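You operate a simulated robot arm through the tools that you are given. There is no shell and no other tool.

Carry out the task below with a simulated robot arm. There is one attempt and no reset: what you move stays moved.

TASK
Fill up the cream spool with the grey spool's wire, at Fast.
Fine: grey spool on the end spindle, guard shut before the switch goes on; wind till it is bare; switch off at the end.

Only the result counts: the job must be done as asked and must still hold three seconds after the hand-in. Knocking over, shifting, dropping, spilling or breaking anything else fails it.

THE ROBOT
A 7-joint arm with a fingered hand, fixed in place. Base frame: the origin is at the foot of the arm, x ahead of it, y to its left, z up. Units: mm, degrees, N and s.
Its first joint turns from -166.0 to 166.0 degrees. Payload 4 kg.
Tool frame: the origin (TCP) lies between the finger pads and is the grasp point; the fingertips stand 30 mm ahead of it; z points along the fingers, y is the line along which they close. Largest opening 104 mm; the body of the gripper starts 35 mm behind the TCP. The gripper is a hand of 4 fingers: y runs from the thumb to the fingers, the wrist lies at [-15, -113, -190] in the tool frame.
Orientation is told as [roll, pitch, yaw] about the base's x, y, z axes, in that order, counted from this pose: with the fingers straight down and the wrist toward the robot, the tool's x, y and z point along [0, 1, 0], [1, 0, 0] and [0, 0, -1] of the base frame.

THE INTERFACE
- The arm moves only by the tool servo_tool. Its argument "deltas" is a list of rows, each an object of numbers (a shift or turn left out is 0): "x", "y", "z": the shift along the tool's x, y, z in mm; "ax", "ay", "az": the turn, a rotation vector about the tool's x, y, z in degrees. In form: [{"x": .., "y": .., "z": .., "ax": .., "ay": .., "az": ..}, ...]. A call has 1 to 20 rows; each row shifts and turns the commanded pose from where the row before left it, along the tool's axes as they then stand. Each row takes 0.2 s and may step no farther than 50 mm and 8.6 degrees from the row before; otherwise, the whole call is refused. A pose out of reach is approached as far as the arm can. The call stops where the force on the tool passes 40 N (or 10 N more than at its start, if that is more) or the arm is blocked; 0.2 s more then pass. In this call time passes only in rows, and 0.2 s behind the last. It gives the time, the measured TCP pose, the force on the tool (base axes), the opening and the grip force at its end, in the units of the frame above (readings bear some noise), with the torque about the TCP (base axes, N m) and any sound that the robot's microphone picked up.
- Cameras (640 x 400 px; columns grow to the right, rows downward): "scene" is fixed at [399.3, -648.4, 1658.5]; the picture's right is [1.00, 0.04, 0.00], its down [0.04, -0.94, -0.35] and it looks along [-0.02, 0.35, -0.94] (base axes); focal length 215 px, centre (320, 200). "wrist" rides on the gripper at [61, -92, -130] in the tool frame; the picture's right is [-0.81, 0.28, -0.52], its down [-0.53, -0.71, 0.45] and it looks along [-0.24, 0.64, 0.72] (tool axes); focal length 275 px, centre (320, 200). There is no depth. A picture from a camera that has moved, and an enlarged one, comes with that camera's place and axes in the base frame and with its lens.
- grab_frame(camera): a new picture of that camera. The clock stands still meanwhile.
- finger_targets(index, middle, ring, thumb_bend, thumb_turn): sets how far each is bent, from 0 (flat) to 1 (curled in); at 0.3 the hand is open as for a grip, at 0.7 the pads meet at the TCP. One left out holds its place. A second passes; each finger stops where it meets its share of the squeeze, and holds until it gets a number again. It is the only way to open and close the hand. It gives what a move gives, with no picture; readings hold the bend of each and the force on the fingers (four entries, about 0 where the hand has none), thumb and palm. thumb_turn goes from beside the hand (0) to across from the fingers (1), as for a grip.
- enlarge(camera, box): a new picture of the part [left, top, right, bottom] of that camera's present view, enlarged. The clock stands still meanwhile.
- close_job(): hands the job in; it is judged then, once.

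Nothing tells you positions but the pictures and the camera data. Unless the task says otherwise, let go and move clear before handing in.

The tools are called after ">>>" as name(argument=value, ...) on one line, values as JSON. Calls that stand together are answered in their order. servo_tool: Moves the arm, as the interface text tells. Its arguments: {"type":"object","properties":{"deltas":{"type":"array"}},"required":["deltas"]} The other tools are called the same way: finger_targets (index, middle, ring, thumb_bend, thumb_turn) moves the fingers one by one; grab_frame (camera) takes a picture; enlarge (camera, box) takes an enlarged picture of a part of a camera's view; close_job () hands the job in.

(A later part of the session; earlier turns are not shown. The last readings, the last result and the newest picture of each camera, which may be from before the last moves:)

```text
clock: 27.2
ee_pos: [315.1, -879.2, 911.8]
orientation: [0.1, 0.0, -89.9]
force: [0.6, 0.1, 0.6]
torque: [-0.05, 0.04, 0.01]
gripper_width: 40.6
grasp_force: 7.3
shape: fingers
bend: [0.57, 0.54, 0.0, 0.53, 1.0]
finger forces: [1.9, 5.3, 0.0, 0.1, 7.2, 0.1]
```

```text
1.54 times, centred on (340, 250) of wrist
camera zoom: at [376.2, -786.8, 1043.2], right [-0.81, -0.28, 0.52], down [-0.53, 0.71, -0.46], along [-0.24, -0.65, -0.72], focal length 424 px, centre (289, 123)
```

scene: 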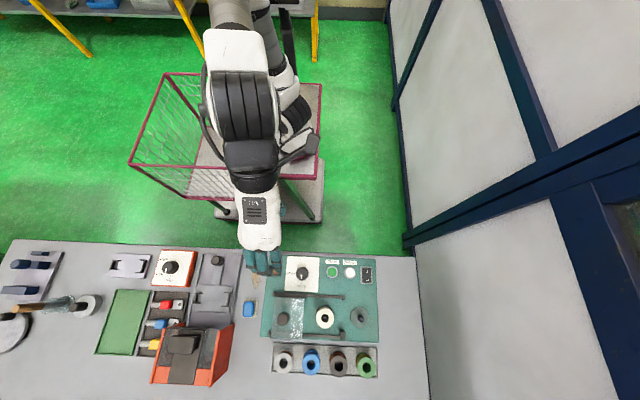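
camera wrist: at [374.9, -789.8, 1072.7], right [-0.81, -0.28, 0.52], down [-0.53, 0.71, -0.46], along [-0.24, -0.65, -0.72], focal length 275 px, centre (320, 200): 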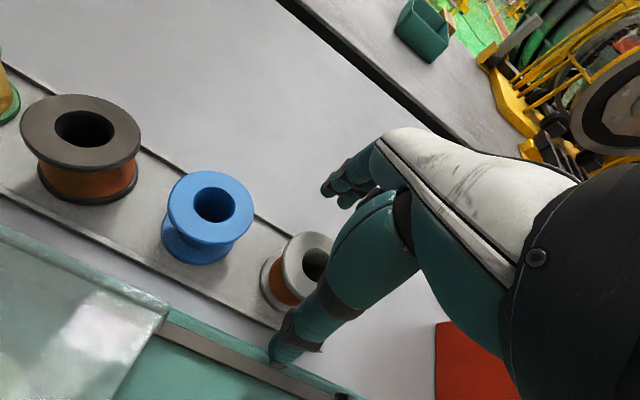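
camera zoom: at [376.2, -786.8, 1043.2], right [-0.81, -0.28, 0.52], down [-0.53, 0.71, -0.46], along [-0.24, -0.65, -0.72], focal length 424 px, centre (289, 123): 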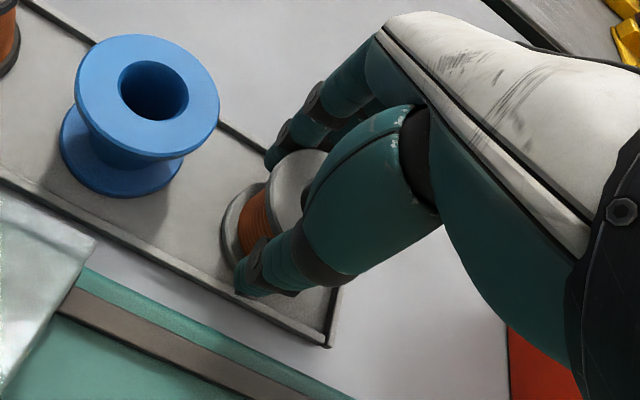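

The grip is light and fairly balanced. I'll firm it up a little, then lift slowly.

>>> finger_targets(index=0.68, middle=0.68, thumb_bend=0.68)

>>> servo_tool(deltas=[{"z": -5}, {"z": -10}, {"z": -15}, {"z": -20}])

>>> grab_frame(camera="wrist")

>>> enlarge(camera="wrist", box=[230, 120, 450, 380])

```text
clock: 28.2
ee_pos: [315.2, -879.5, 912.9]
orientation: [0.1, -0.1, -90.0]
force: [0.0, -0.9, 2.1]
torque: [-0.06, 0.03, 0.02]
gripper_width: 39.2
grasp_force: 14.2
shape: fingers
bend: [0.59, 0.58, 0.0, 0.53, 1.0]
finger forces: [4.8, 9.2, 0.0, 0.0, 14.1, 0.0]
```

```text
clock: 29.2
ee_pos: [315.2, -880.0, 962.7]
orientation: [0.0, 0.0, -89.9]
force: [-0.6, 0.3, -1.8]
torque: [-0.01, 0.0, 0.02]
gripper_width: 39.1
grasp_force: 13.5
shape: fingers
bend: [0.6, 0.58, 0.0, 0.53, 1.0]
finger forces: [4.7, 8.6, 0.0, 0.1, 14.0, 0.0]
```

```text
taken
camera wrist: at [376.4, -787.0, 1093.6], right [-0.81, -0.28, 0.52], down [-0.53, 0.71, -0.46], along [-0.24, -0.64, -0.72], focal length 275 px, centre (320, 200)
```

wrist: 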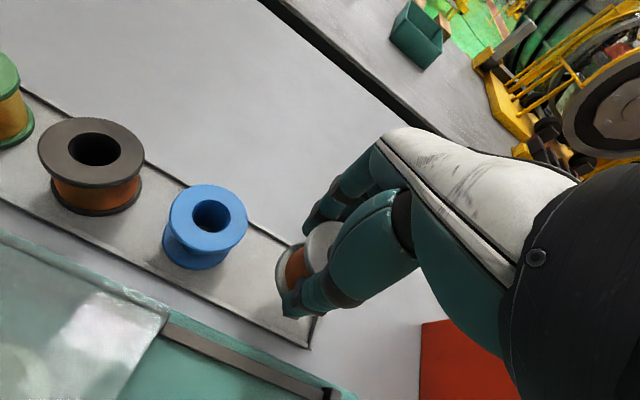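

```text
1.54 times, centred on (340, 250) of wrist
camera zoom: at [376.4, -787.0, 1093.6], right [-0.81, -0.28, 0.52], down [-0.53, 0.71, -0.46], along [-0.24, -0.64, -0.72], focal length 424 px, centre (289, 123)
```

zoom: 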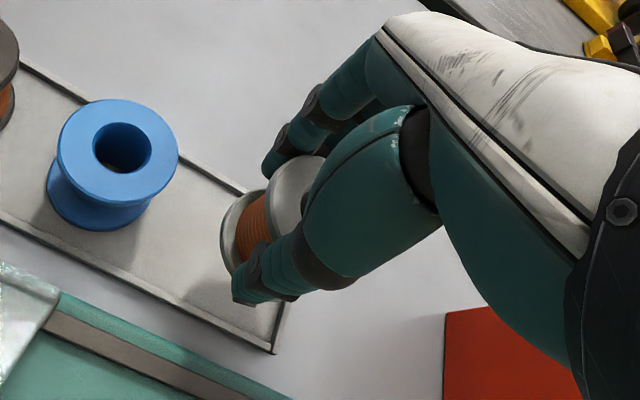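

The spool is off the tray, weighing about 2 N. I'll raise it well above the guard knob and take a close look at how it sits in the fingers.

>>> servo_tool(deltas=[{"z": -40}, {"z": -40}, {"z": -40}])

>>> enlarge(camera="wrist", box=[250, 190, 360, 300])

>>> grab_frame(camera="scene")

```text
clock: 30.0
ee_pos: [314.3, -880.8, 1083.9]
orientation: [0.0, 0.1, -89.9]
force: [-0.5, 0.4, -0.7]
torque: [0.01, -0.01, 0.02]
gripper_width: 39.1
grasp_force: 13.8
shape: fingers
bend: [0.6, 0.58, 0.0, 0.53, 1.0]
finger forces: [4.8, 8.5, 0.0, 0.0, 14.0, 0.0]
```

```text
3.64 times, centred on (305, 245) of wrist
camera zoom: at [376.2, -787.8, 1214.7], right [-0.81, -0.28, 0.52], down [-0.53, 0.71, -0.45], along [-0.24, -0.64, -0.72], focal length 1001 px, centre (374, 36)
```

zoom: 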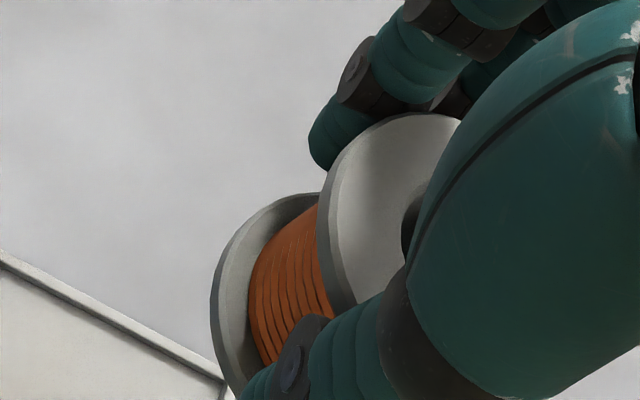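

```text
taken
```

scene: 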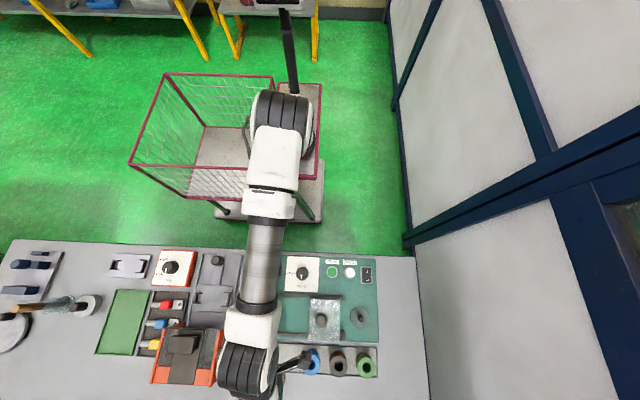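

The spool hangs straight, with its axis about 8.5 mm to the −x side of the TCP. Everything at this height is clear, so I'll carry it across to above the end spindle.

>>> servo_tool(deltas=[{"x": 37, "y": -21}, {"x": 37, "y": -21}, {"x": 37, "y": -21}, {"x": 37, "y": -21}, {"x": 37, "y": -22}, {"x": 36, "y": -22}])

>>> grab_frame(camera="wrist")

>>> enlarge(camera="wrist", box=[170, 200, 350, 350])

>>> enlarge(camera="scene", box=[300, 260, 420, 350])

```text
clock: 31.4
ee_pos: [538.7, -751.2, 1081.2]
orientation: [0.1, -0.1, -90.0]
force: [0.0, 0.2, -0.4]
torque: [-0.01, -0.07, 0.03]
gripper_width: 39.0
grasp_force: 14.1
shape: fingers
bend: [0.6, 0.58, 0.0, 0.53, 1.0]
finger forces: [4.7, 8.4, 0.0, 0.0, 13.9, 0.0]
```

```text
taken
camera wrist: at [600.1, -658.8, 1213.1], right [-0.81, -0.27, 0.52], down [-0.53, 0.71, -0.46], along [-0.24, -0.65, -0.72], focal length 275 px, centre (320, 200)
```

wrist: 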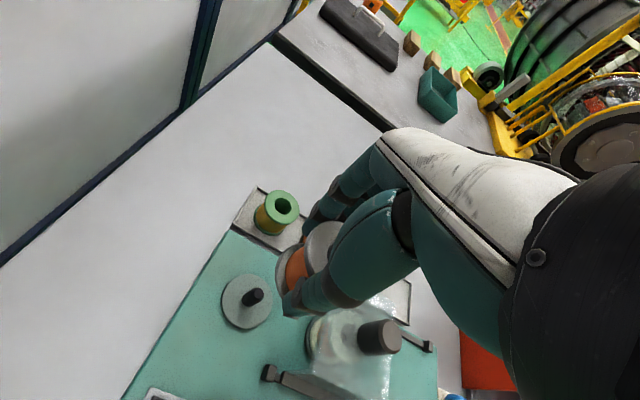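

```text
2.67 times, centred on (260, 275) of wrist
camera zoom: at [600.1, -658.8, 1213.1], right [-0.81, -0.27, 0.52], down [-0.53, 0.71, -0.46], along [-0.24, -0.65, -0.72], focal length 734 px, centre (480, 0)
```

zoom: 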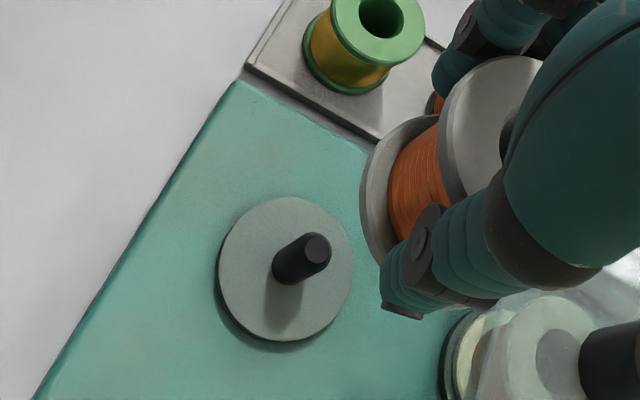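

```text
4.44 times, centred on (360, 305) of scene
camera zoom: at [399.3, -648.4, 1658.5], right [1.0, 0.04, 0.0], down [0.04, -0.94, -0.35], along [-0.02, 0.35, -0.94], focal length 956 px, centre (142, -267)
```

zoom: 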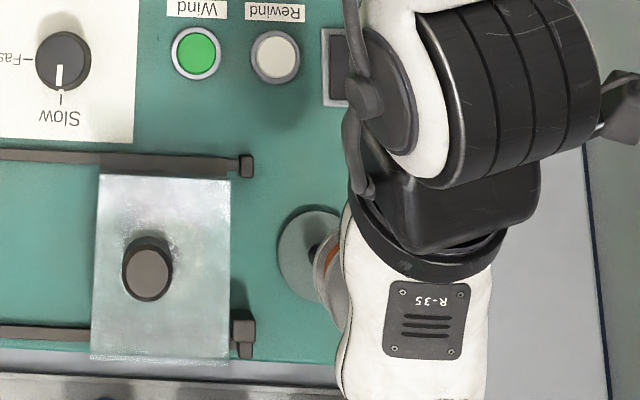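

The spindle sits slightly left of the spool in this view. I'll come down closer to judge the offset better, keeping the spool bottom above the tip.

>>> servo_tool(deltas=[{"z": 40}, {"z": 36}])

>>> enlarge(camera="wrist", box=[210, 200, 350, 340])

>>> enlarge(camera="scene", box=[330, 280, 390, 340])

```text
clock: 32.0
ee_pos: [538.5, -751.1, 1007.3]
orientation: [0.0, -0.1, -89.9]
force: [0.8, 0.6, -0.1]
torque: [-0.01, 0.01, -0.01]
gripper_width: 38.9
grasp_force: 14.0
shape: fingers
bend: [0.6, 0.58, 0.0, 0.53, 1.0]
finger forces: [4.6, 8.5, 0.0, 0.0, 13.9, 0.0]
```

```text
2.86 times, centred on (280, 270) of wrist
camera zoom: at [599.5, -658.2, 1137.3], right [-0.81, -0.28, 0.52], down [-0.53, 0.71, -0.46], along [-0.24, -0.65, -0.72], focal length 786 px, centre (434, 0)
```

zoom: 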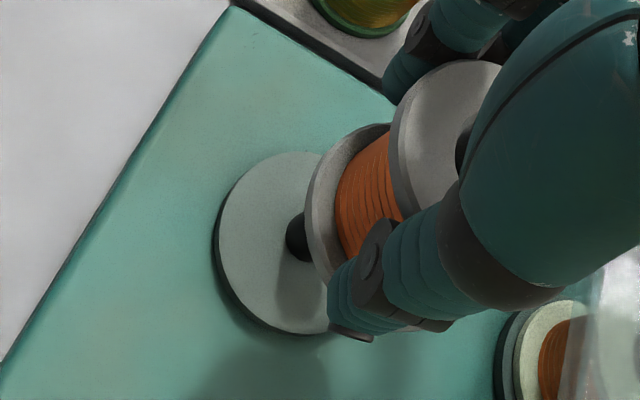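

```text
6.67 times, centred on (360, 310) of scene
camera zoom: at [399.3, -648.4, 1658.5], right [1.0, 0.04, 0.0], down [0.04, -0.94, -0.35], along [-0.02, 0.35, -0.94], focal length 1434 px, centre (53, -533)
```

zoom: 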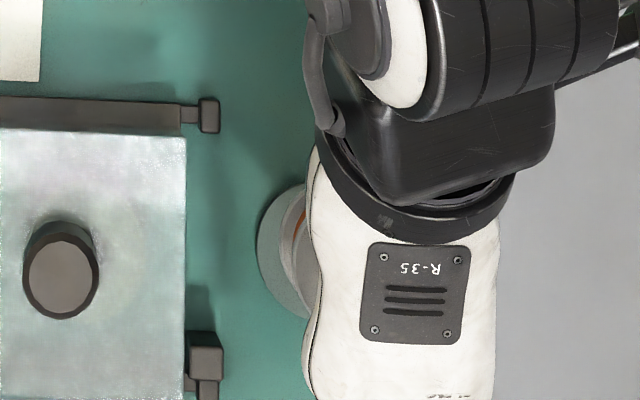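

>>> enlarge(camera="wrist", box=[270, 195, 350, 275])

```text
5.00 times, centred on (310, 235) of wrist
camera zoom: at [599.5, -658.2, 1137.3], right [-0.81, -0.28, 0.52], down [-0.53, 0.71, -0.46], along [-0.24, -0.65, -0.72], focal length 1376 px, centre (370, 25)
```

zoom: 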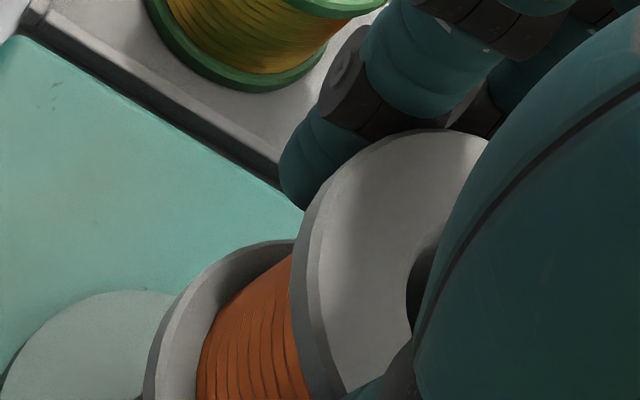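

The spool's axis is off from the spindle by about (3.5, 4.5) mm in tool x and y. The bore is about 26 mm against a post of about 11 mm, so there's room. I'll correct that and lower in small steps while watching the force.

>>> servo_tool(deltas=[{"x": 3.5, "y": 4.5}, {"z": 10}, {"z": 8}, {"z": 6}])

>>> enlarge(camera="wrist", box=[210, 180, 370, 320])

```text
clock: 33.0
ee_pos: [540.4, -756.3, 983.0]
orientation: [-0.1, 0.0, -89.9]
force: [0.0, -1.6, -0.5]
torque: [0.01, -0.01, 0.01]
gripper_width: 39.1
grasp_force: 13.4
shape: fingers
bend: [0.6, 0.58, 0.0, 0.53, 1.0]
finger forces: [4.7, 8.5, 0.1, 0.0, 13.8, 0.0]
```

```text
2.86 times, centred on (290, 250) of wrist
camera zoom: at [601.2, -663.8, 1114.0], right [-0.81, -0.28, 0.52], down [-0.53, 0.71, -0.46], along [-0.24, -0.65, -0.72], focal length 786 px, centre (406, 57)
```

zoom: 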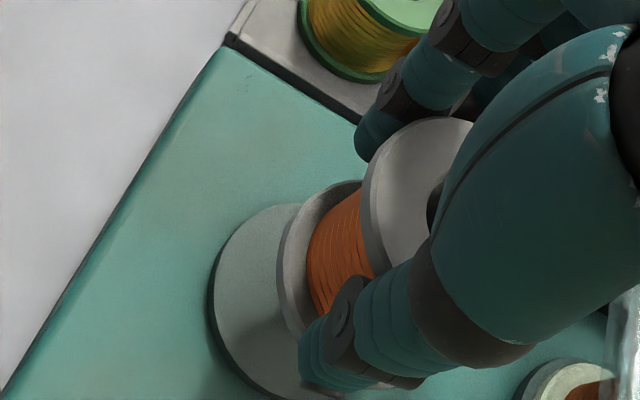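

The view now matches an aligned spool and spindle to within about 2 mm. I'll make a small trim and lower onto the spindle.

>>> servo_tool(deltas=[{"x": 1, "y": 1.5}, {"z": 6}, {"z": 6}, {"z": 6}])

>>> enlarge(camera="wrist", box=[210, 180, 370, 320])

```text
clock: 34.0
ee_pos: [541.7, -757.6, 964.3]
orientation: [0.1, -0.2, -89.9]
force: [0.6, -6.1, 3.9]
torque: [-0.36, 0.0, 0.11]
gripper_width: 38.6
grasp_force: 14.5
shape: fingers
bend: [0.59, 0.58, 0.0, 0.54, 1.0]
finger forces: [6.4, 11.4, 0.0, 0.0, 11.6, 0.1]
```

```text
2.86 times, centred on (290, 250) of wrist
camera zoom: at [602.3, -664.6, 1095.9], right [-0.81, -0.28, 0.52], down [-0.53, 0.71, -0.46], along [-0.24, -0.65, -0.72], focal length 786 px, centre (406, 57)
```

zoom: 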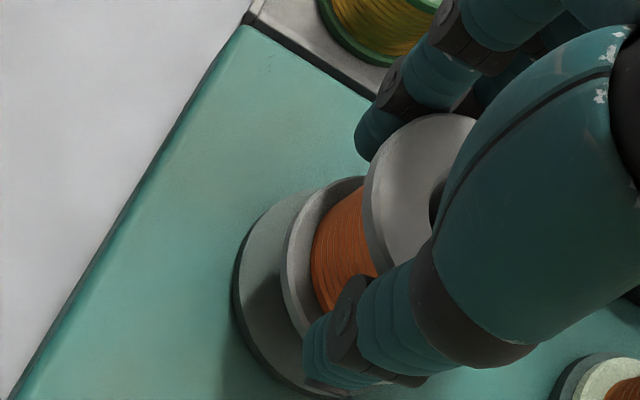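

The post is inside the bore but pressing the spool towards −y, so the hand needs to go a bit further in −y. I'll shift and check that the side force drops.

>>> servo_tool(deltas=[{"y": 1.5}, {"y": 1.5}])

```text
clock: 34.6
ee_pos: [541.6, -758.9, 963.0]
orientation: [0.0, 0.1, -89.9]
force: [-0.8, -0.1, -0.9]
torque: [0.01, 0.0, 0.0]
gripper_width: 38.7
grasp_force: 12.8
shape: fingers
bend: [0.6, 0.58, 0.0, 0.54, 1.0]
finger forces: [4.7, 8.6, 0.0, 0.1, 14.0, 0.0]
```

The side force is gone. I'll add a little more centring and continue lowering.

>>> servo_tool(deltas=[{"y": 2}, {"z": 4}, {"z": 4}, {"z": 3}])

>>> enlarge(camera="wrist", box=[210, 180, 370, 320])

```text
clock: 35.6
ee_pos: [540.9, -762.1, 953.9]
orientation: [0.0, 0.0, -89.8]
force: [-0.3, 0.6, -1.0]
torque: [0.01, -0.02, 0.02]
gripper_width: 38.7
grasp_force: 13.7
shape: fingers
bend: [0.6, 0.58, 0.0, 0.54, 1.0]
finger forces: [4.8, 8.5, 0.1, 0.0, 13.9, 0.0]
```

```text
2.86 times, centred on (290, 250) of wrist
camera zoom: at [602.8, -668.9, 1084.3], right [-0.81, -0.28, 0.52], down [-0.53, 0.71, -0.46], along [-0.24, -0.65, -0.72], focal length 786 px, centre (406, 57)
```

zoom: 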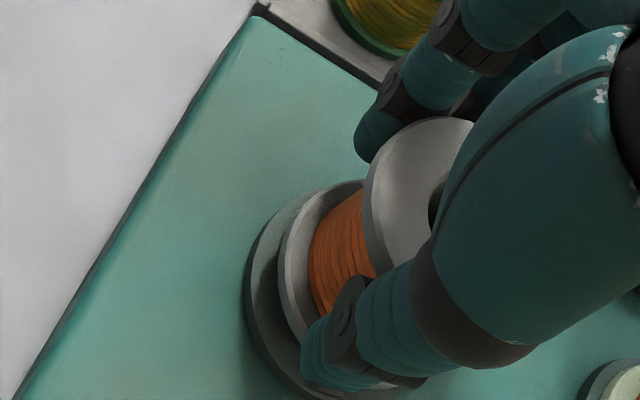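

>>> servo_tool(deltas=[{"z": 2}, {"z": 2}, {"z": 2}])

>>> enlarge(camera="wrist", box=[210, 180, 370, 320])

```text
clock: 36.4
ee_pos: [540.7, -759.9, 947.5]
orientation: [0.0, -0.1, -89.9]
force: [0.3, 1.0, 0.2]
torque: [0.0, -0.02, 0.0]
gripper_width: 38.7
grasp_force: 13.9
shape: fingers
bend: [0.6, 0.58, 0.0, 0.54, 1.0]
finger forces: [4.8, 8.5, 0.0, 0.1, 13.9, 0.0]
```

```text
2.86 times, centred on (290, 250) of wrist
camera zoom: at [602.2, -668.4, 1078.1], right [-0.81, -0.28, 0.52], down [-0.53, 0.71, -0.46], along [-0.24, -0.65, -0.72], focal length 786 px, centre (406, 57)
```

zoom: 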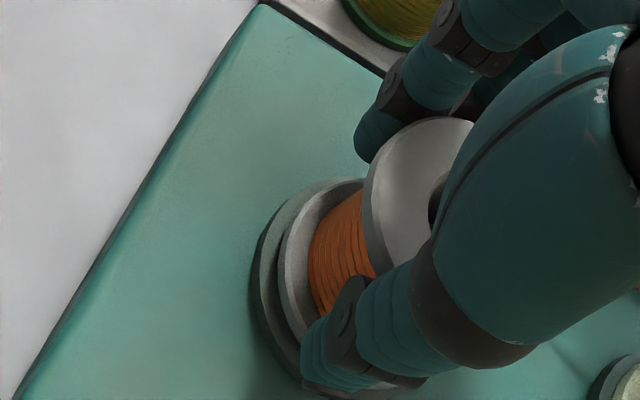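

>>> servo_tool(deltas=[{"z": 1.5}, {"z": 1.5}, {"z": 1.5}])

>>> enlarge(camera="wrist", box=[210, 180, 370, 320])

```text
clock: 37.2
ee_pos: [540.7, -760.7, 943.1]
orientation: [-0.1, -0.1, -89.8]
force: [0.6, 1.0, 5.7]
torque: [-0.11, 0.07, -0.02]
gripper_width: 38.6
grasp_force: 14.6
shape: fingers
bend: [0.6, 0.58, 0.0, 0.54, 1.0]
finger forces: [4.9, 8.9, 0.1, 0.0, 15.3, 0.0]
```

```text
2.86 times, centred on (290, 250) of wrist
camera zoom: at [601.0, -668.3, 1074.9], right [-0.81, -0.28, 0.52], down [-0.53, 0.71, -0.46], along [-0.24, -0.65, -0.72], focal length 786 px, centre (406, 57)
```

zoom: 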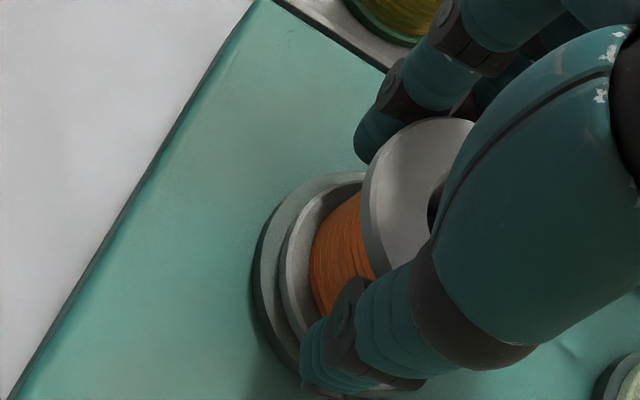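

The spool has met the disc (5.7 N upward), so it's seated. Before letting go I'll lift it a hair and feel for the bore's free play, so it ends up centred on the post.

>>> servo_tool(deltas=[{"z": -2.5}, {"y": 1.5}, {"y": 1.5}])

>>> servo_tool(deltas=[{"y": 1.5}, {"y": 1.5}])

```text
clock: 38.0
ee_pos: [539.4, -765.2, 944.7]
orientation: [-0.1, 0.0, -89.8]
force: [0.5, 0.2, -0.1]
torque: [0.02, -0.02, 0.03]
gripper_width: 39.0
grasp_force: 13.4
shape: fingers
bend: [0.6, 0.58, 0.0, 0.54, 1.0]
finger forces: [4.7, 8.3, 0.0, 0.1, 13.9, 0.0]
```

```text
clock: 38.6
ee_pos: [541.1, -767.2, 945.0]
orientation: [0.0, 0.0, -89.9]
force: [1.2, 3.4, -0.9]
torque: [0.04, 0.02, -0.08]
gripper_width: 38.9
grasp_force: 14.2
shape: fingers
bend: [0.61, 0.59, 0.0, 0.54, 1.0]
finger forces: [4.1, 7.4, 0.0, 0.1, 15.9, 0.1]
```

I felt contact at y≈−767 on one side and at about −758 on the other, so the centre is about −762.5. I'll go back there and probe x the same way.

>>> servo_tool(deltas=[{"y": -2.3}, {"y": -2.2}, {"x": 2}, {"x": 2}])

>>> servo_tool(deltas=[{"x": 1.5}])

```text
clock: 39.6
ee_pos: [546.1, -762.9, 946.6]
orientation: [0.0, 0.0, -89.9]
force: [-1.8, -1.2, -0.4]
torque: [-0.03, 0.08, 0.05]
gripper_width: 38.4
grasp_force: 13.2
shape: fingers
bend: [0.61, 0.59, 0.0, 0.54, 1.0]
finger forces: [4.3, 9.1, 0.0, 0.1, 13.1, 0.1]
```

```text
clock: 40.0
ee_pos: [546.8, -763.8, 945.8]
orientation: [0.0, 0.1, -90.0]
force: [-3.7, 2.3, 0.4]
torque: [0.03, 0.11, 0.0]
gripper_width: 38.2
grasp_force: 13.1
shape: fingers
bend: [0.61, 0.59, 0.0, 0.54, 1.0]
finger forces: [3.7, 8.2, 0.0, 0.0, 14.1, 0.1]
```

There's contact at x≈545.5, so with ±4.5 mm of play the centre is near 541. I'll go back there and set it down.

>>> servo_tool(deltas=[{"x": -2.7}, {"x": -2.7}, {"z": 1.5}, {"z": 1.5}])

>>> enlarge(camera="wrist", box=[210, 180, 370, 320])

```text
clock: 41.0
ee_pos: [542.0, -763.1, 943.7]
orientation: [0.1, -0.2, -89.9]
force: [0.7, 1.9, 10.6]
torque: [-0.12, 0.01, -0.05]
gripper_width: 38.4
grasp_force: 15.2
shape: fingers
bend: [0.61, 0.59, 0.0, 0.54, 1.0]
finger forces: [5.3, 8.9, 0.0, 0.0, 16.4, 0.0]
```

```text
2.86 times, centred on (290, 250) of wrist
camera zoom: at [602.8, -670.5, 1074.4], right [-0.81, -0.28, 0.52], down [-0.53, 0.71, -0.46], along [-0.24, -0.65, -0.72], focal length 786 px, centre (406, 57)
```

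zoom: 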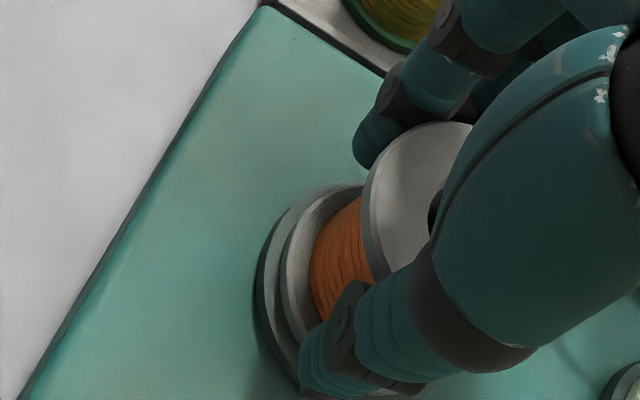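

The spool is firmly seated. I'll ease the downward push and release it.

>>> servo_tool(deltas=[{"z": -1.2}])

>>> finger_targets(index=0.45, middle=0.45, thumb_bend=0.42)

>>> finger_targets(index=0.3, middle=0.3, thumb_bend=0.3)

>>> servo_tool(deltas=[{"z": -20}, {"z": -40}, {"z": -40}, {"z": -40}])

>>> grab_frame(camera="wrist")

>>> enlarge(camera="wrist", box=[170, 200, 350, 380])

```text
clock: 41.4
ee_pos: [542.0, -764.1, 943.6]
orientation: [0.0, -0.1, -89.9]
force: [1.3, -1.5, 6.3]
torque: [-0.2, 0.05, 0.0]
gripper_width: 38.3
grasp_force: 15.0
shape: fingers
bend: [0.61, 0.59, 0.0, 0.54, 1.0]
finger forces: [6.0, 9.6, 0.0, 0.0, 14.6, 0.0]
```

```text
clock: 42.4
ee_pos: [541.5, -763.5, 942.7]
orientation: [0.1, 0.0, -89.9]
force: [-0.2, -0.9, -0.1]
torque: [0.01, 0.07, 0.0]
gripper_width: 68.2
grasp_force: 0.0
shape: fingers
bend: [0.45, 0.45, 0.0, 0.42, 0.99]
finger forces: [0.1, 0.0, 0.0, 0.0, 0.0, 0.1]
```

```text
clock: 43.4
ee_pos: [541.4, -763.8, 944.5]
orientation: [0.0, -0.1, -89.8]
force: [-0.2, 0.1, 0.2]
torque: [0.01, 0.0, 0.0]
gripper_width: 102.5
grasp_force: 0.0
shape: fingers
bend: [0.3, 0.3, 0.0, 0.3, 0.98]
finger forces: [0.1, 0.1, 0.0, 0.1, 0.1, 0.0]
```

```text
clock: 44.4
ee_pos: [542.0, -761.9, 1079.7]
orientation: [0.0, 0.1, -89.9]
force: [-0.6, -0.9, -0.7]
torque: [0.02, 0.0, 0.04]
gripper_width: 103.0
grasp_force: 0.1
shape: fingers
bend: [0.3, 0.3, 0.0, 0.3, 0.98]
finger forces: [0.0, 0.0, 0.1, 0.0, 0.1, 0.0]
```

```text
taken
camera wrist: at [603.3, -669.7, 1210.1], right [-0.81, -0.28, 0.52], down [-0.53, 0.71, -0.46], along [-0.24, -0.65, -0.72], focal length 275 px, centre (320, 200)
```

wrist: 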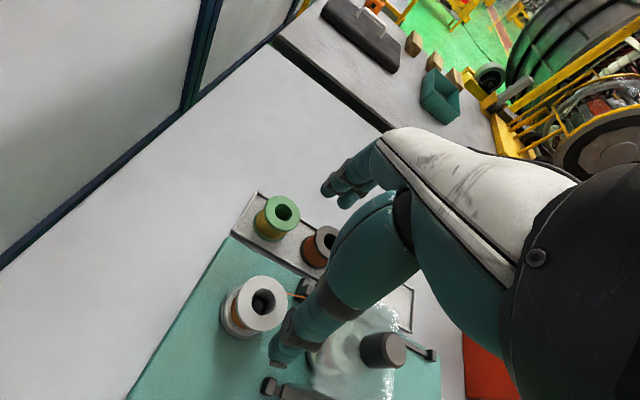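

```text
2.22 times, centred on (260, 290) of wrist
camera zoom: at [603.3, -669.7, 1210.1], right [-0.81, -0.28, 0.52], down [-0.53, 0.71, -0.46], along [-0.24, -0.65, -0.72], focal length 612 px, centre (453, 0)
```

zoom: 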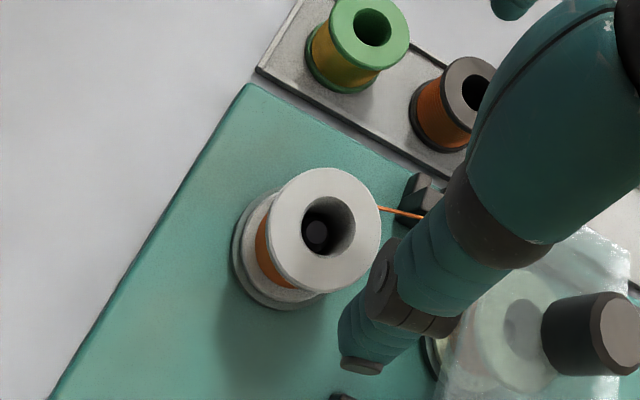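

The grey spool is on the end spindle, and a wire now runs from it to the cream spool under the guard, so the machine has accepted it. Next is the speed dial. I'll travel at a safe height to above the dial and turn the hand to about yaw −10, so it has room to turn 90° clockwise.

>>> servo_tool(deltas=[{"x": -39, "y": -26}, {"x": -39, "y": -26}, {"x": -39, "y": -26}, {"x": -39, "y": -27}, {"x": -39, "y": -27}, {"az": -8}, {"az": -8}, {"az": -8}, {"az": -8}, {"az": -8}, {"az": -8}, {"az": -8}, {"az": -8}, {"az": -8}, {"az": -8}])

>>> grab_frame(camera="wrist")

>>> grab_frame(camera="scene")

```text
clock: 47.6
ee_pos: [344.2, -632.1, 1083.8]
orientation: [0.0, 0.0, -9.7]
force: [-0.8, 0.2, 0.0]
torque: [0.0, 0.01, 0.03]
gripper_width: 103.1
grasp_force: 0.2
shape: fingers
bend: [0.3, 0.3, 0.0, 0.3, 0.98]
finger forces: [0.0, 0.0, 0.0, 0.0, 0.1, 0.0]
```

```text
taken
camera wrist: at [264.6, -555.1, 1214.6], right [0.13, -0.84, 0.52], down [-0.79, -0.4, -0.45], along [0.59, -0.35, -0.72], focal length 275 px, centre (320, 200)
```

wrist: 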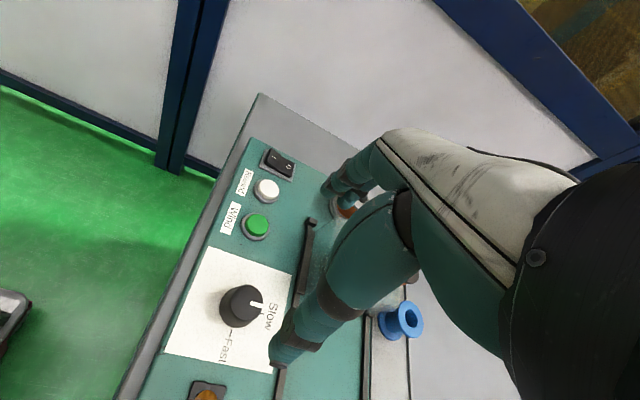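

```text
taken
```

scene: 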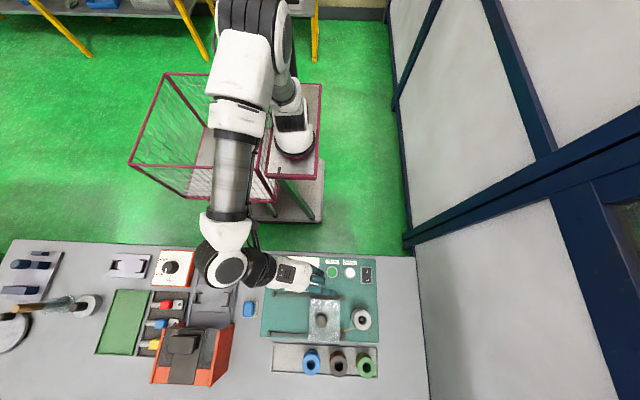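

>>> enlarge(camera="wrist", box=[170, 230, 310, 380])

```text
2.67 times, centred on (240, 305) of wrist
camera zoom: at [264.6, -555.1, 1214.6], right [0.13, -0.84, 0.52], down [-0.79, -0.4, -0.45], along [0.59, -0.35, -0.72], focal length 734 px, centre (533, -80)
```

zoom: 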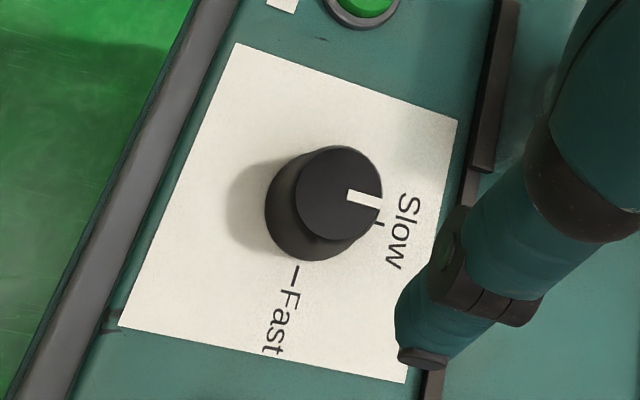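

The dial is about (0.4, −8.4) mm from the TCP in tool x and y. I'll recentre, go down partway, and check again.

>>> servo_tool(deltas=[{"x": 7.4, "y": -4.4}, {"z": 40}, {"z": 40}, {"z": 25}])

>>> enlarge(camera="wrist", box=[210, 190, 350, 350])

>>> enlarge(camera="scene", box=[250, 245, 350, 310])

```text
clock: 48.6
ee_pos: [341.3, -620.7, 978.1]
orientation: [-0.1, 0.0, -9.8]
force: [-0.5, -0.1, -0.4]
torque: [0.02, -0.02, -0.02]
gripper_width: 103.0
grasp_force: 0.1
shape: fingers
bend: [0.3, 0.3, 0.0, 0.3, 0.98]
finger forces: [0.1, 0.0, 0.0, 0.1, 0.0, 0.0]
```

```text
2.50 times, centred on (280, 270) of wrist
camera zoom: at [261.3, -543.9, 1108.1], right [0.13, -0.84, 0.52], down [-0.79, -0.4, -0.45], along [0.59, -0.35, -0.72], focal length 688 px, centre (420, 25)
```

zoom: 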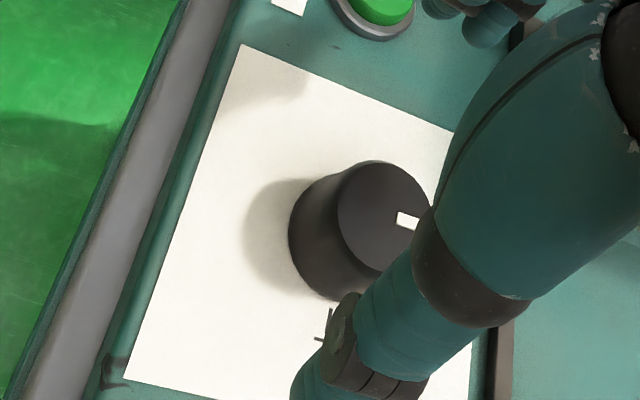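

```text
6.15 times, centred on (300, 278) of scene
camera zoom: at [399.3, -648.4, 1658.5], right [1.0, 0.04, 0.0], down [0.04, -0.94, -0.35], along [-0.02, 0.35, -0.94], focal length 1324 px, centre (443, -277)
```

zoom: 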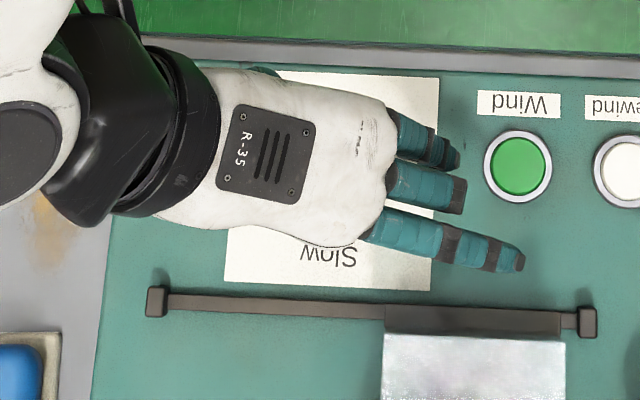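

The dial now lies between the fingers and thumb. I'll trim x slightly, go down so the fingertips sit just above the plate, and close gently.

>>> servo_tool(deltas=[{"x": -3, "y": -1, "z": 15}, {"z": 15}, {"z": 8}])

>>> finger_targets(index=0.55, middle=0.55, thumb_bend=0.55)

>>> enlarge(camera="wrist", box=[230, 170, 370, 310])

```text
clock: 49.4
ee_pos: [341.5, -624.3, 939.5]
orientation: [0.0, -0.1, -9.9]
force: [0.3, -0.2, -0.5]
torque: [-0.01, -0.03, 0.01]
gripper_width: 102.9
grasp_force: 0.1
shape: fingers
bend: [0.3, 0.3, 0.0, 0.3, 0.98]
finger forces: [0.0, 0.0, 0.1, 0.1, 0.0, 0.0]
```

```text
clock: 50.4
ee_pos: [341.6, -624.2, 938.6]
orientation: [0.1, 0.0, -9.8]
force: [0.2, -0.4, 0.1]
torque: [-0.01, -0.02, 0.01]
gripper_width: 39.3
grasp_force: 0.1
shape: fingers
bend: [0.55, 0.55, 0.0, 0.55, 1.0]
finger forces: [0.0, 0.3, 0.0, 0.0, 0.0, 0.0]
```

```text
2.86 times, centred on (300, 240) of wrist
camera zoom: at [261.4, -547.3, 1070.3], right [0.13, -0.85, 0.52], down [-0.79, -0.4, -0.45], along [0.59, -0.35, -0.72], focal length 786 px, centre (377, 86)
```

zoom: 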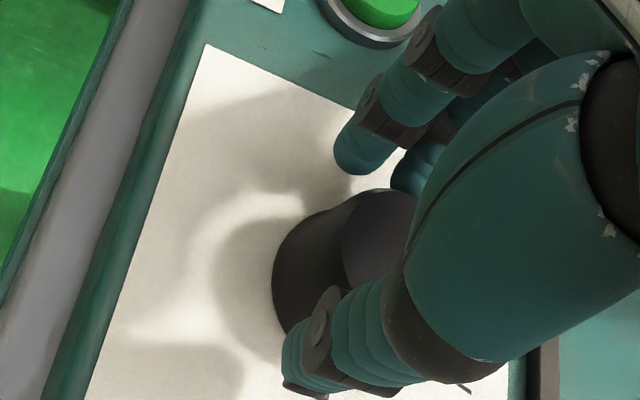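

The fingers are just about touching. I'll close a little more and read the balance of forces.

>>> finger_targets(index=0.62, middle=0.62, thumb_bend=0.62)

>>> enlarge(camera="wrist", box=[230, 170, 370, 310])

```text
clock: 51.4
ee_pos: [341.3, -624.8, 939.1]
orientation: [0.0, 0.0, -9.8]
force: [3.6, 0.4, 0.3]
torque: [-0.04, -0.1, 0.05]
gripper_width: 27.5
grasp_force: 4.1
shape: fingers
bend: [0.61, 0.57, 0.0, 0.59, 1.0]
finger forces: [0.9, 4.9, 0.1, 0.0, 2.5, 0.0]
```

```text
2.86 times, centred on (300, 240) of wrist
camera zoom: at [261.6, -547.3, 1070.3], right [0.13, -0.85, 0.52], down [-0.79, -0.4, -0.46], along [0.59, -0.35, -0.72], focal length 786 px, centre (377, 86)
```

zoom: 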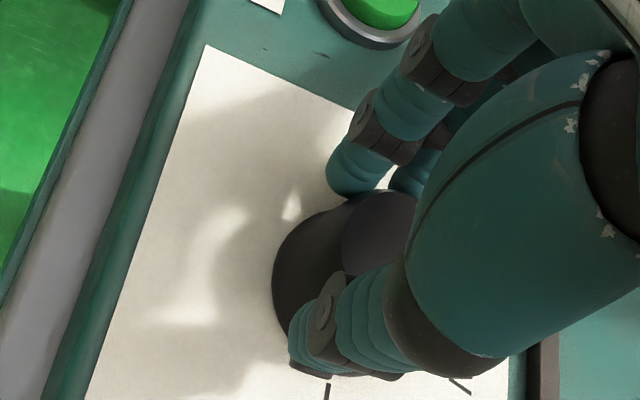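

>>> finger_targets(index=0.5, middle=0.5, thumb_bend=0.5)

>>> servo_tool(deltas=[{"x": -3.5, "y": 1.5, "z": 1}])

>>> finger_targets(index=0.68, middle=0.68, thumb_bend=0.68)

>>> enlarge(camera="wrist", box=[230, 170, 370, 310])

```text
clock: 52.4
ee_pos: [340.9, -624.9, 939.0]
orientation: [-0.1, 0.1, -9.9]
force: [0.1, -0.4, 0.8]
torque: [0.0, 0.02, 0.0]
gripper_width: 51.6
grasp_force: 0.1
shape: fingers
bend: [0.5, 0.5, 0.0, 0.5, 1.0]
finger forces: [0.1, 0.1, 0.0, 0.0, 0.1, 0.0]
```

```text
clock: 52.8
ee_pos: [342.5, -630.1, 939.0]
orientation: [0.1, -0.1, -9.9]
force: [0.9, 0.5, -0.8]
torque: [0.01, -0.03, 0.01]
gripper_width: 51.5
grasp_force: 0.0
shape: fingers
bend: [0.5, 0.5, 0.0, 0.5, 1.0]
finger forces: [0.0, 0.0, 0.0, 0.1, 0.0, 0.0]
```

```text
clock: 53.8
ee_pos: [341.0, -627.8, 939.6]
orientation: [0.0, 0.0, -9.9]
force: [6.7, -2.1, 0.5]
torque: [-0.11, -0.18, 0.07]
gripper_width: 31.0
grasp_force: 11.6
shape: fingers
bend: [0.6, 0.6, 0.0, 0.58, 1.0]
finger forces: [5.9, 8.6, 0.0, 0.0, 8.9, 0.0]
```

```text
2.86 times, centred on (300, 240) of wrist
camera zoom: at [262.5, -552.0, 1069.6], right [0.13, -0.85, 0.52], down [-0.79, -0.4, -0.46], along [0.59, -0.35, -0.72], focal length 786 px, centre (377, 86)
```

zoom: 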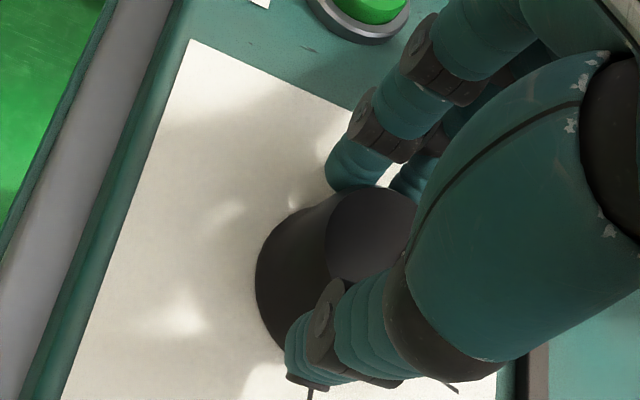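

The grip on the dial is well balanced (5.9 / 8.6 / 8.9 N). I'll turn it clockwise in steps about the dial's own axis, starting with a few rows.

>>> servo_tool(deltas=[{"x": 0.08, "y": 0.91, "az": 8}, {"x": 0.08, "y": 0.91, "az": 8}, {"x": 0.08, "y": 0.91, "az": 8}])

>>> enlarge(camera="wrist", box=[230, 170, 370, 310])

>>> enlarge(camera="scene", box=[250, 245, 350, 310])

```text
clock: 54.6
ee_pos: [344.1, -629.2, 939.0]
orientation: [0.0, 0.0, -33.8]
force: [5.9, 7.1, -2.8]
torque: [-0.37, -0.4, 0.94]
gripper_width: 30.6
grasp_force: 15.5
shape: fingers
bend: [0.6, 0.6, 0.01, 0.58, 1.0]
finger forces: [5.0, 8.0, 11.1, 0.1, 7.7, 0.1]
```

```text
2.86 times, centred on (300, 240) of wrist
camera zoom: at [302.7, -526.9, 1070.7], right [-0.22, -0.83, 0.52], down [-0.89, -0.04, -0.46], along [0.4, -0.56, -0.72], focal length 786 px, centre (377, 86)
```

zoom: 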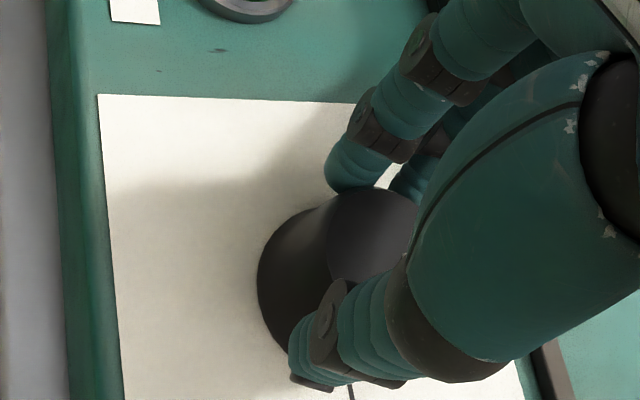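

```text
6.15 times, centred on (300, 278) of scene
camera zoom: at [399.3, -648.4, 1658.5], right [1.0, 0.04, 0.0], down [0.04, -0.94, -0.35], along [-0.02, 0.35, -0.94], focal length 1324 px, centre (443, -277)
```

zoom: 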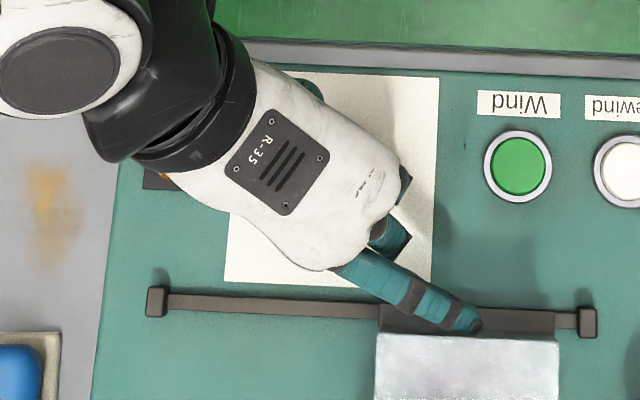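

The straightened ring finger has swung into the guard and nudged it a few millimetres, so I must back out. I'll release the dial, turn back, rise, and tuck the ring finger in.

>>> finger_targets(index=0.45, middle=0.45, thumb_bend=0.45)

>>> servo_tool(deltas=[{"az": -8}, {"az": -8}, {"az": -8}, {"z": -40}, {"z": -40}])

>>> finger_targets(ring=1.0)

>>> grab_frame(camera="wrist")

>>> enlarge(camera="scene", box=[250, 245, 380, 350])

```text
clock: 55.6
ee_pos: [344.0, -630.1, 939.3]
orientation: [-0.1, 0.0, -34.0]
force: [-1.0, 12.6, 4.3]
torque: [-0.33, -0.29, 0.75]
gripper_width: 64.3
grasp_force: 5.8
shape: fingers
bend: [0.45, 0.45, 0.02, 0.45, 0.99]
finger forces: [0.1, 0.1, 11.6, 0.0, 0.0, 0.1]
```

```text
clock: 56.8
ee_pos: [344.1, -631.6, 1017.7]
orientation: [0.0, -0.1, -9.9]
force: [0.5, 0.2, -0.2]
torque: [0.02, -0.02, 0.05]
gripper_width: 64.6
grasp_force: 0.0
shape: fingers
bend: [0.45, 0.45, 0.0, 0.45, 0.99]
finger forces: [0.0, 0.1, 0.0, 0.0, 0.1, 0.0]
```

```text
clock: 57.8
ee_pos: [344.1, -631.1, 1017.5]
orientation: [-0.1, 0.0, -9.9]
force: [-0.1, 0.4, 0.2]
torque: [0.02, 0.0, 0.0]
gripper_width: 64.5
grasp_force: 0.0
shape: fingers
bend: [0.45, 0.45, 1.0, 0.45, 0.99]
finger forces: [0.0, 0.1, 0.1, 0.0, 0.0, 0.0]
```

```text
taken
camera wrist: at [264.7, -554.7, 1148.3], right [0.13, -0.85, 0.52], down [-0.79, -0.4, -0.46], along [0.59, -0.35, -0.72], focal length 275 px, centre (320, 200)
```

wrist: 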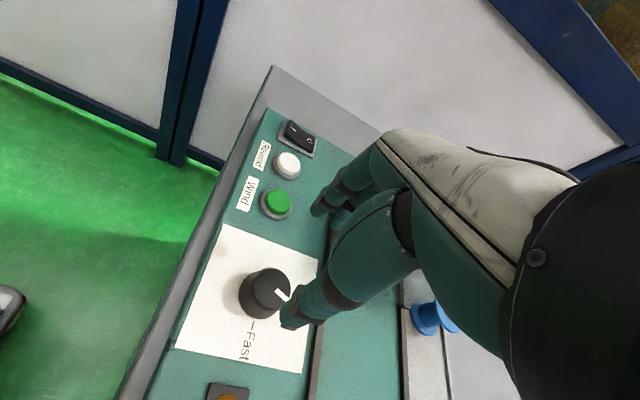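

```text
3.81 times, centred on (315, 298) of scene
camera zoom: at [399.3, -648.4, 1658.5], right [1.0, 0.04, 0.0], down [0.04, -0.94, -0.35], along [-0.02, 0.35, -0.94], focal length 820 px, centre (339, -171)
```

zoom: 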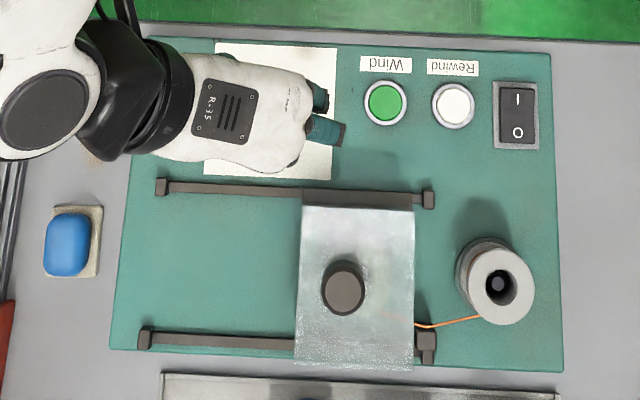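

>>> enlarge(camera="wrist", box=[200, 230, 340, 380])

>>> enlarge(camera="scene", box=[330, 270, 355, 345])

```text
2.67 times, centred on (270, 305) of wrist
camera zoom: at [264.7, -554.7, 1148.3], right [0.13, -0.85, 0.52], down [-0.79, -0.4, -0.46], along [0.59, -0.35, -0.72], focal length 734 px, centre (453, -80)
```

zoom: 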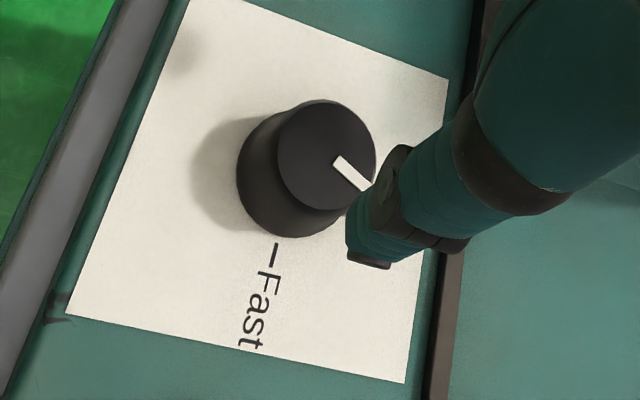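

```text
5.33 times, centred on (342, 308) of scene
camera zoom: at [399.3, -648.4, 1658.5], right [1.0, 0.04, 0.0], down [0.04, -0.94, -0.35], along [-0.02, 0.35, -0.94], focal length 1148 px, centre (200, -373)
```

zoom: 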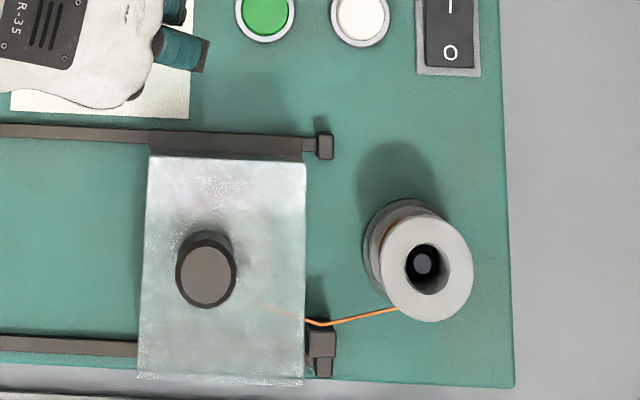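

The grey spool sits nicely on its spindle, and the dial has already turned about 24° towards Fast. With the ring finger curled away, I'll go back down onto the dial and grip it again.

>>> finger_targets(index=0.4, middle=0.4, thumb_bend=0.4)

>>> servo_tool(deltas=[{"x": 0.4, "y": -2.6}, {"z": 30}, {"z": 30}, {"z": 18}])

>>> finger_targets(index=0.68, middle=0.68, thumb_bend=0.68)

>>> enlarge(camera="wrist", box=[230, 170, 370, 310])

```text
clock: 58.8
ee_pos: [344.2, -631.9, 1016.7]
orientation: [0.0, 0.0, -9.9]
force: [0.1, -0.1, 0.8]
torque: [-0.01, -0.01, -0.02]
gripper_width: 77.4
grasp_force: 0.1
shape: fingers
bend: [0.4, 0.4, 1.0, 0.4, 0.99]
finger forces: [0.0, 0.1, 0.1, 0.1, 0.0, 0.0]
```

```text
clock: 59.8
ee_pos: [343.9, -628.8, 940.2]
orientation: [0.0, -0.1, -9.8]
force: [-0.1, 0.4, 0.3]
torque: [0.0, 0.0, -0.01]
gripper_width: 77.6
grasp_force: 0.0
shape: fingers
bend: [0.4, 0.4, 1.0, 0.4, 0.99]
finger forces: [0.0, 0.1, 0.0, 0.0, 0.0, 0.0]
```

```text
clock: 60.8
ee_pos: [343.6, -629.1, 941.1]
orientation: [0.0, -0.1, -9.9]
force: [3.7, 0.3, -1.1]
torque: [-0.03, -0.09, 0.07]
gripper_width: 30.7
grasp_force: 10.5
shape: fingers
bend: [0.61, 0.6, 1.0, 0.58, 1.0]
finger forces: [5.0, 7.5, 0.1, 0.1, 9.4, 0.0]
```

```text
2.86 times, centred on (300, 240) of wrist
camera zoom: at [263.6, -552.3, 1071.2], right [0.13, -0.85, 0.52], down [-0.79, -0.4, -0.46], along [0.59, -0.35, -0.72], focal length 786 px, centre (377, 86)
```

zoom: 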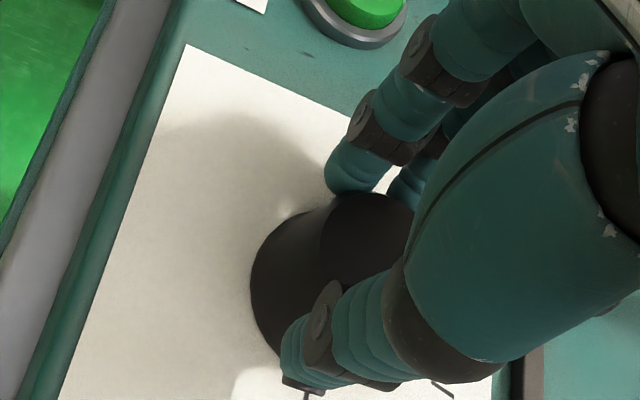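

>>> servo_tool(deltas=[{"x": 0.08, "y": 0.91, "az": 8}, {"x": 0.08, "y": 0.91, "az": 8}, {"x": 0.08, "y": 0.91, "az": 8}, {"x": 0.08, "y": 0.91, "az": 8}])

>>> enlarge(camera="scene", box=[250, 245, 380, 350])

```text
clock: 61.8
ee_pos: [347.6, -630.8, 940.0]
orientation: [0.1, 0.0, -42.1]
force: [2.6, -3.0, -5.1]
torque: [-0.06, -0.1, 0.03]
gripper_width: 30.0
grasp_force: 9.8
shape: fingers
bend: [0.61, 0.6, 1.0, 0.58, 1.0]
finger forces: [4.2, 7.3, 0.1, 0.1, 7.5, 0.1]
```

```text
3.81 times, centred on (315, 298) of scene
camera zoom: at [399.3, -648.4, 1658.5], right [1.0, 0.04, 0.0], down [0.04, -0.94, -0.35], along [-0.02, 0.35, -0.94], focal length 820 px, centre (339, -171)
```

zoom: 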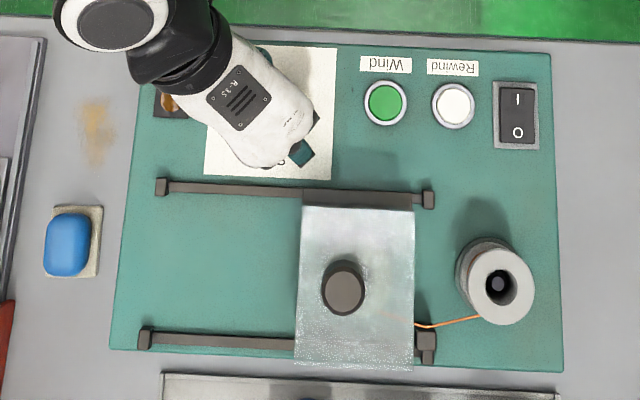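

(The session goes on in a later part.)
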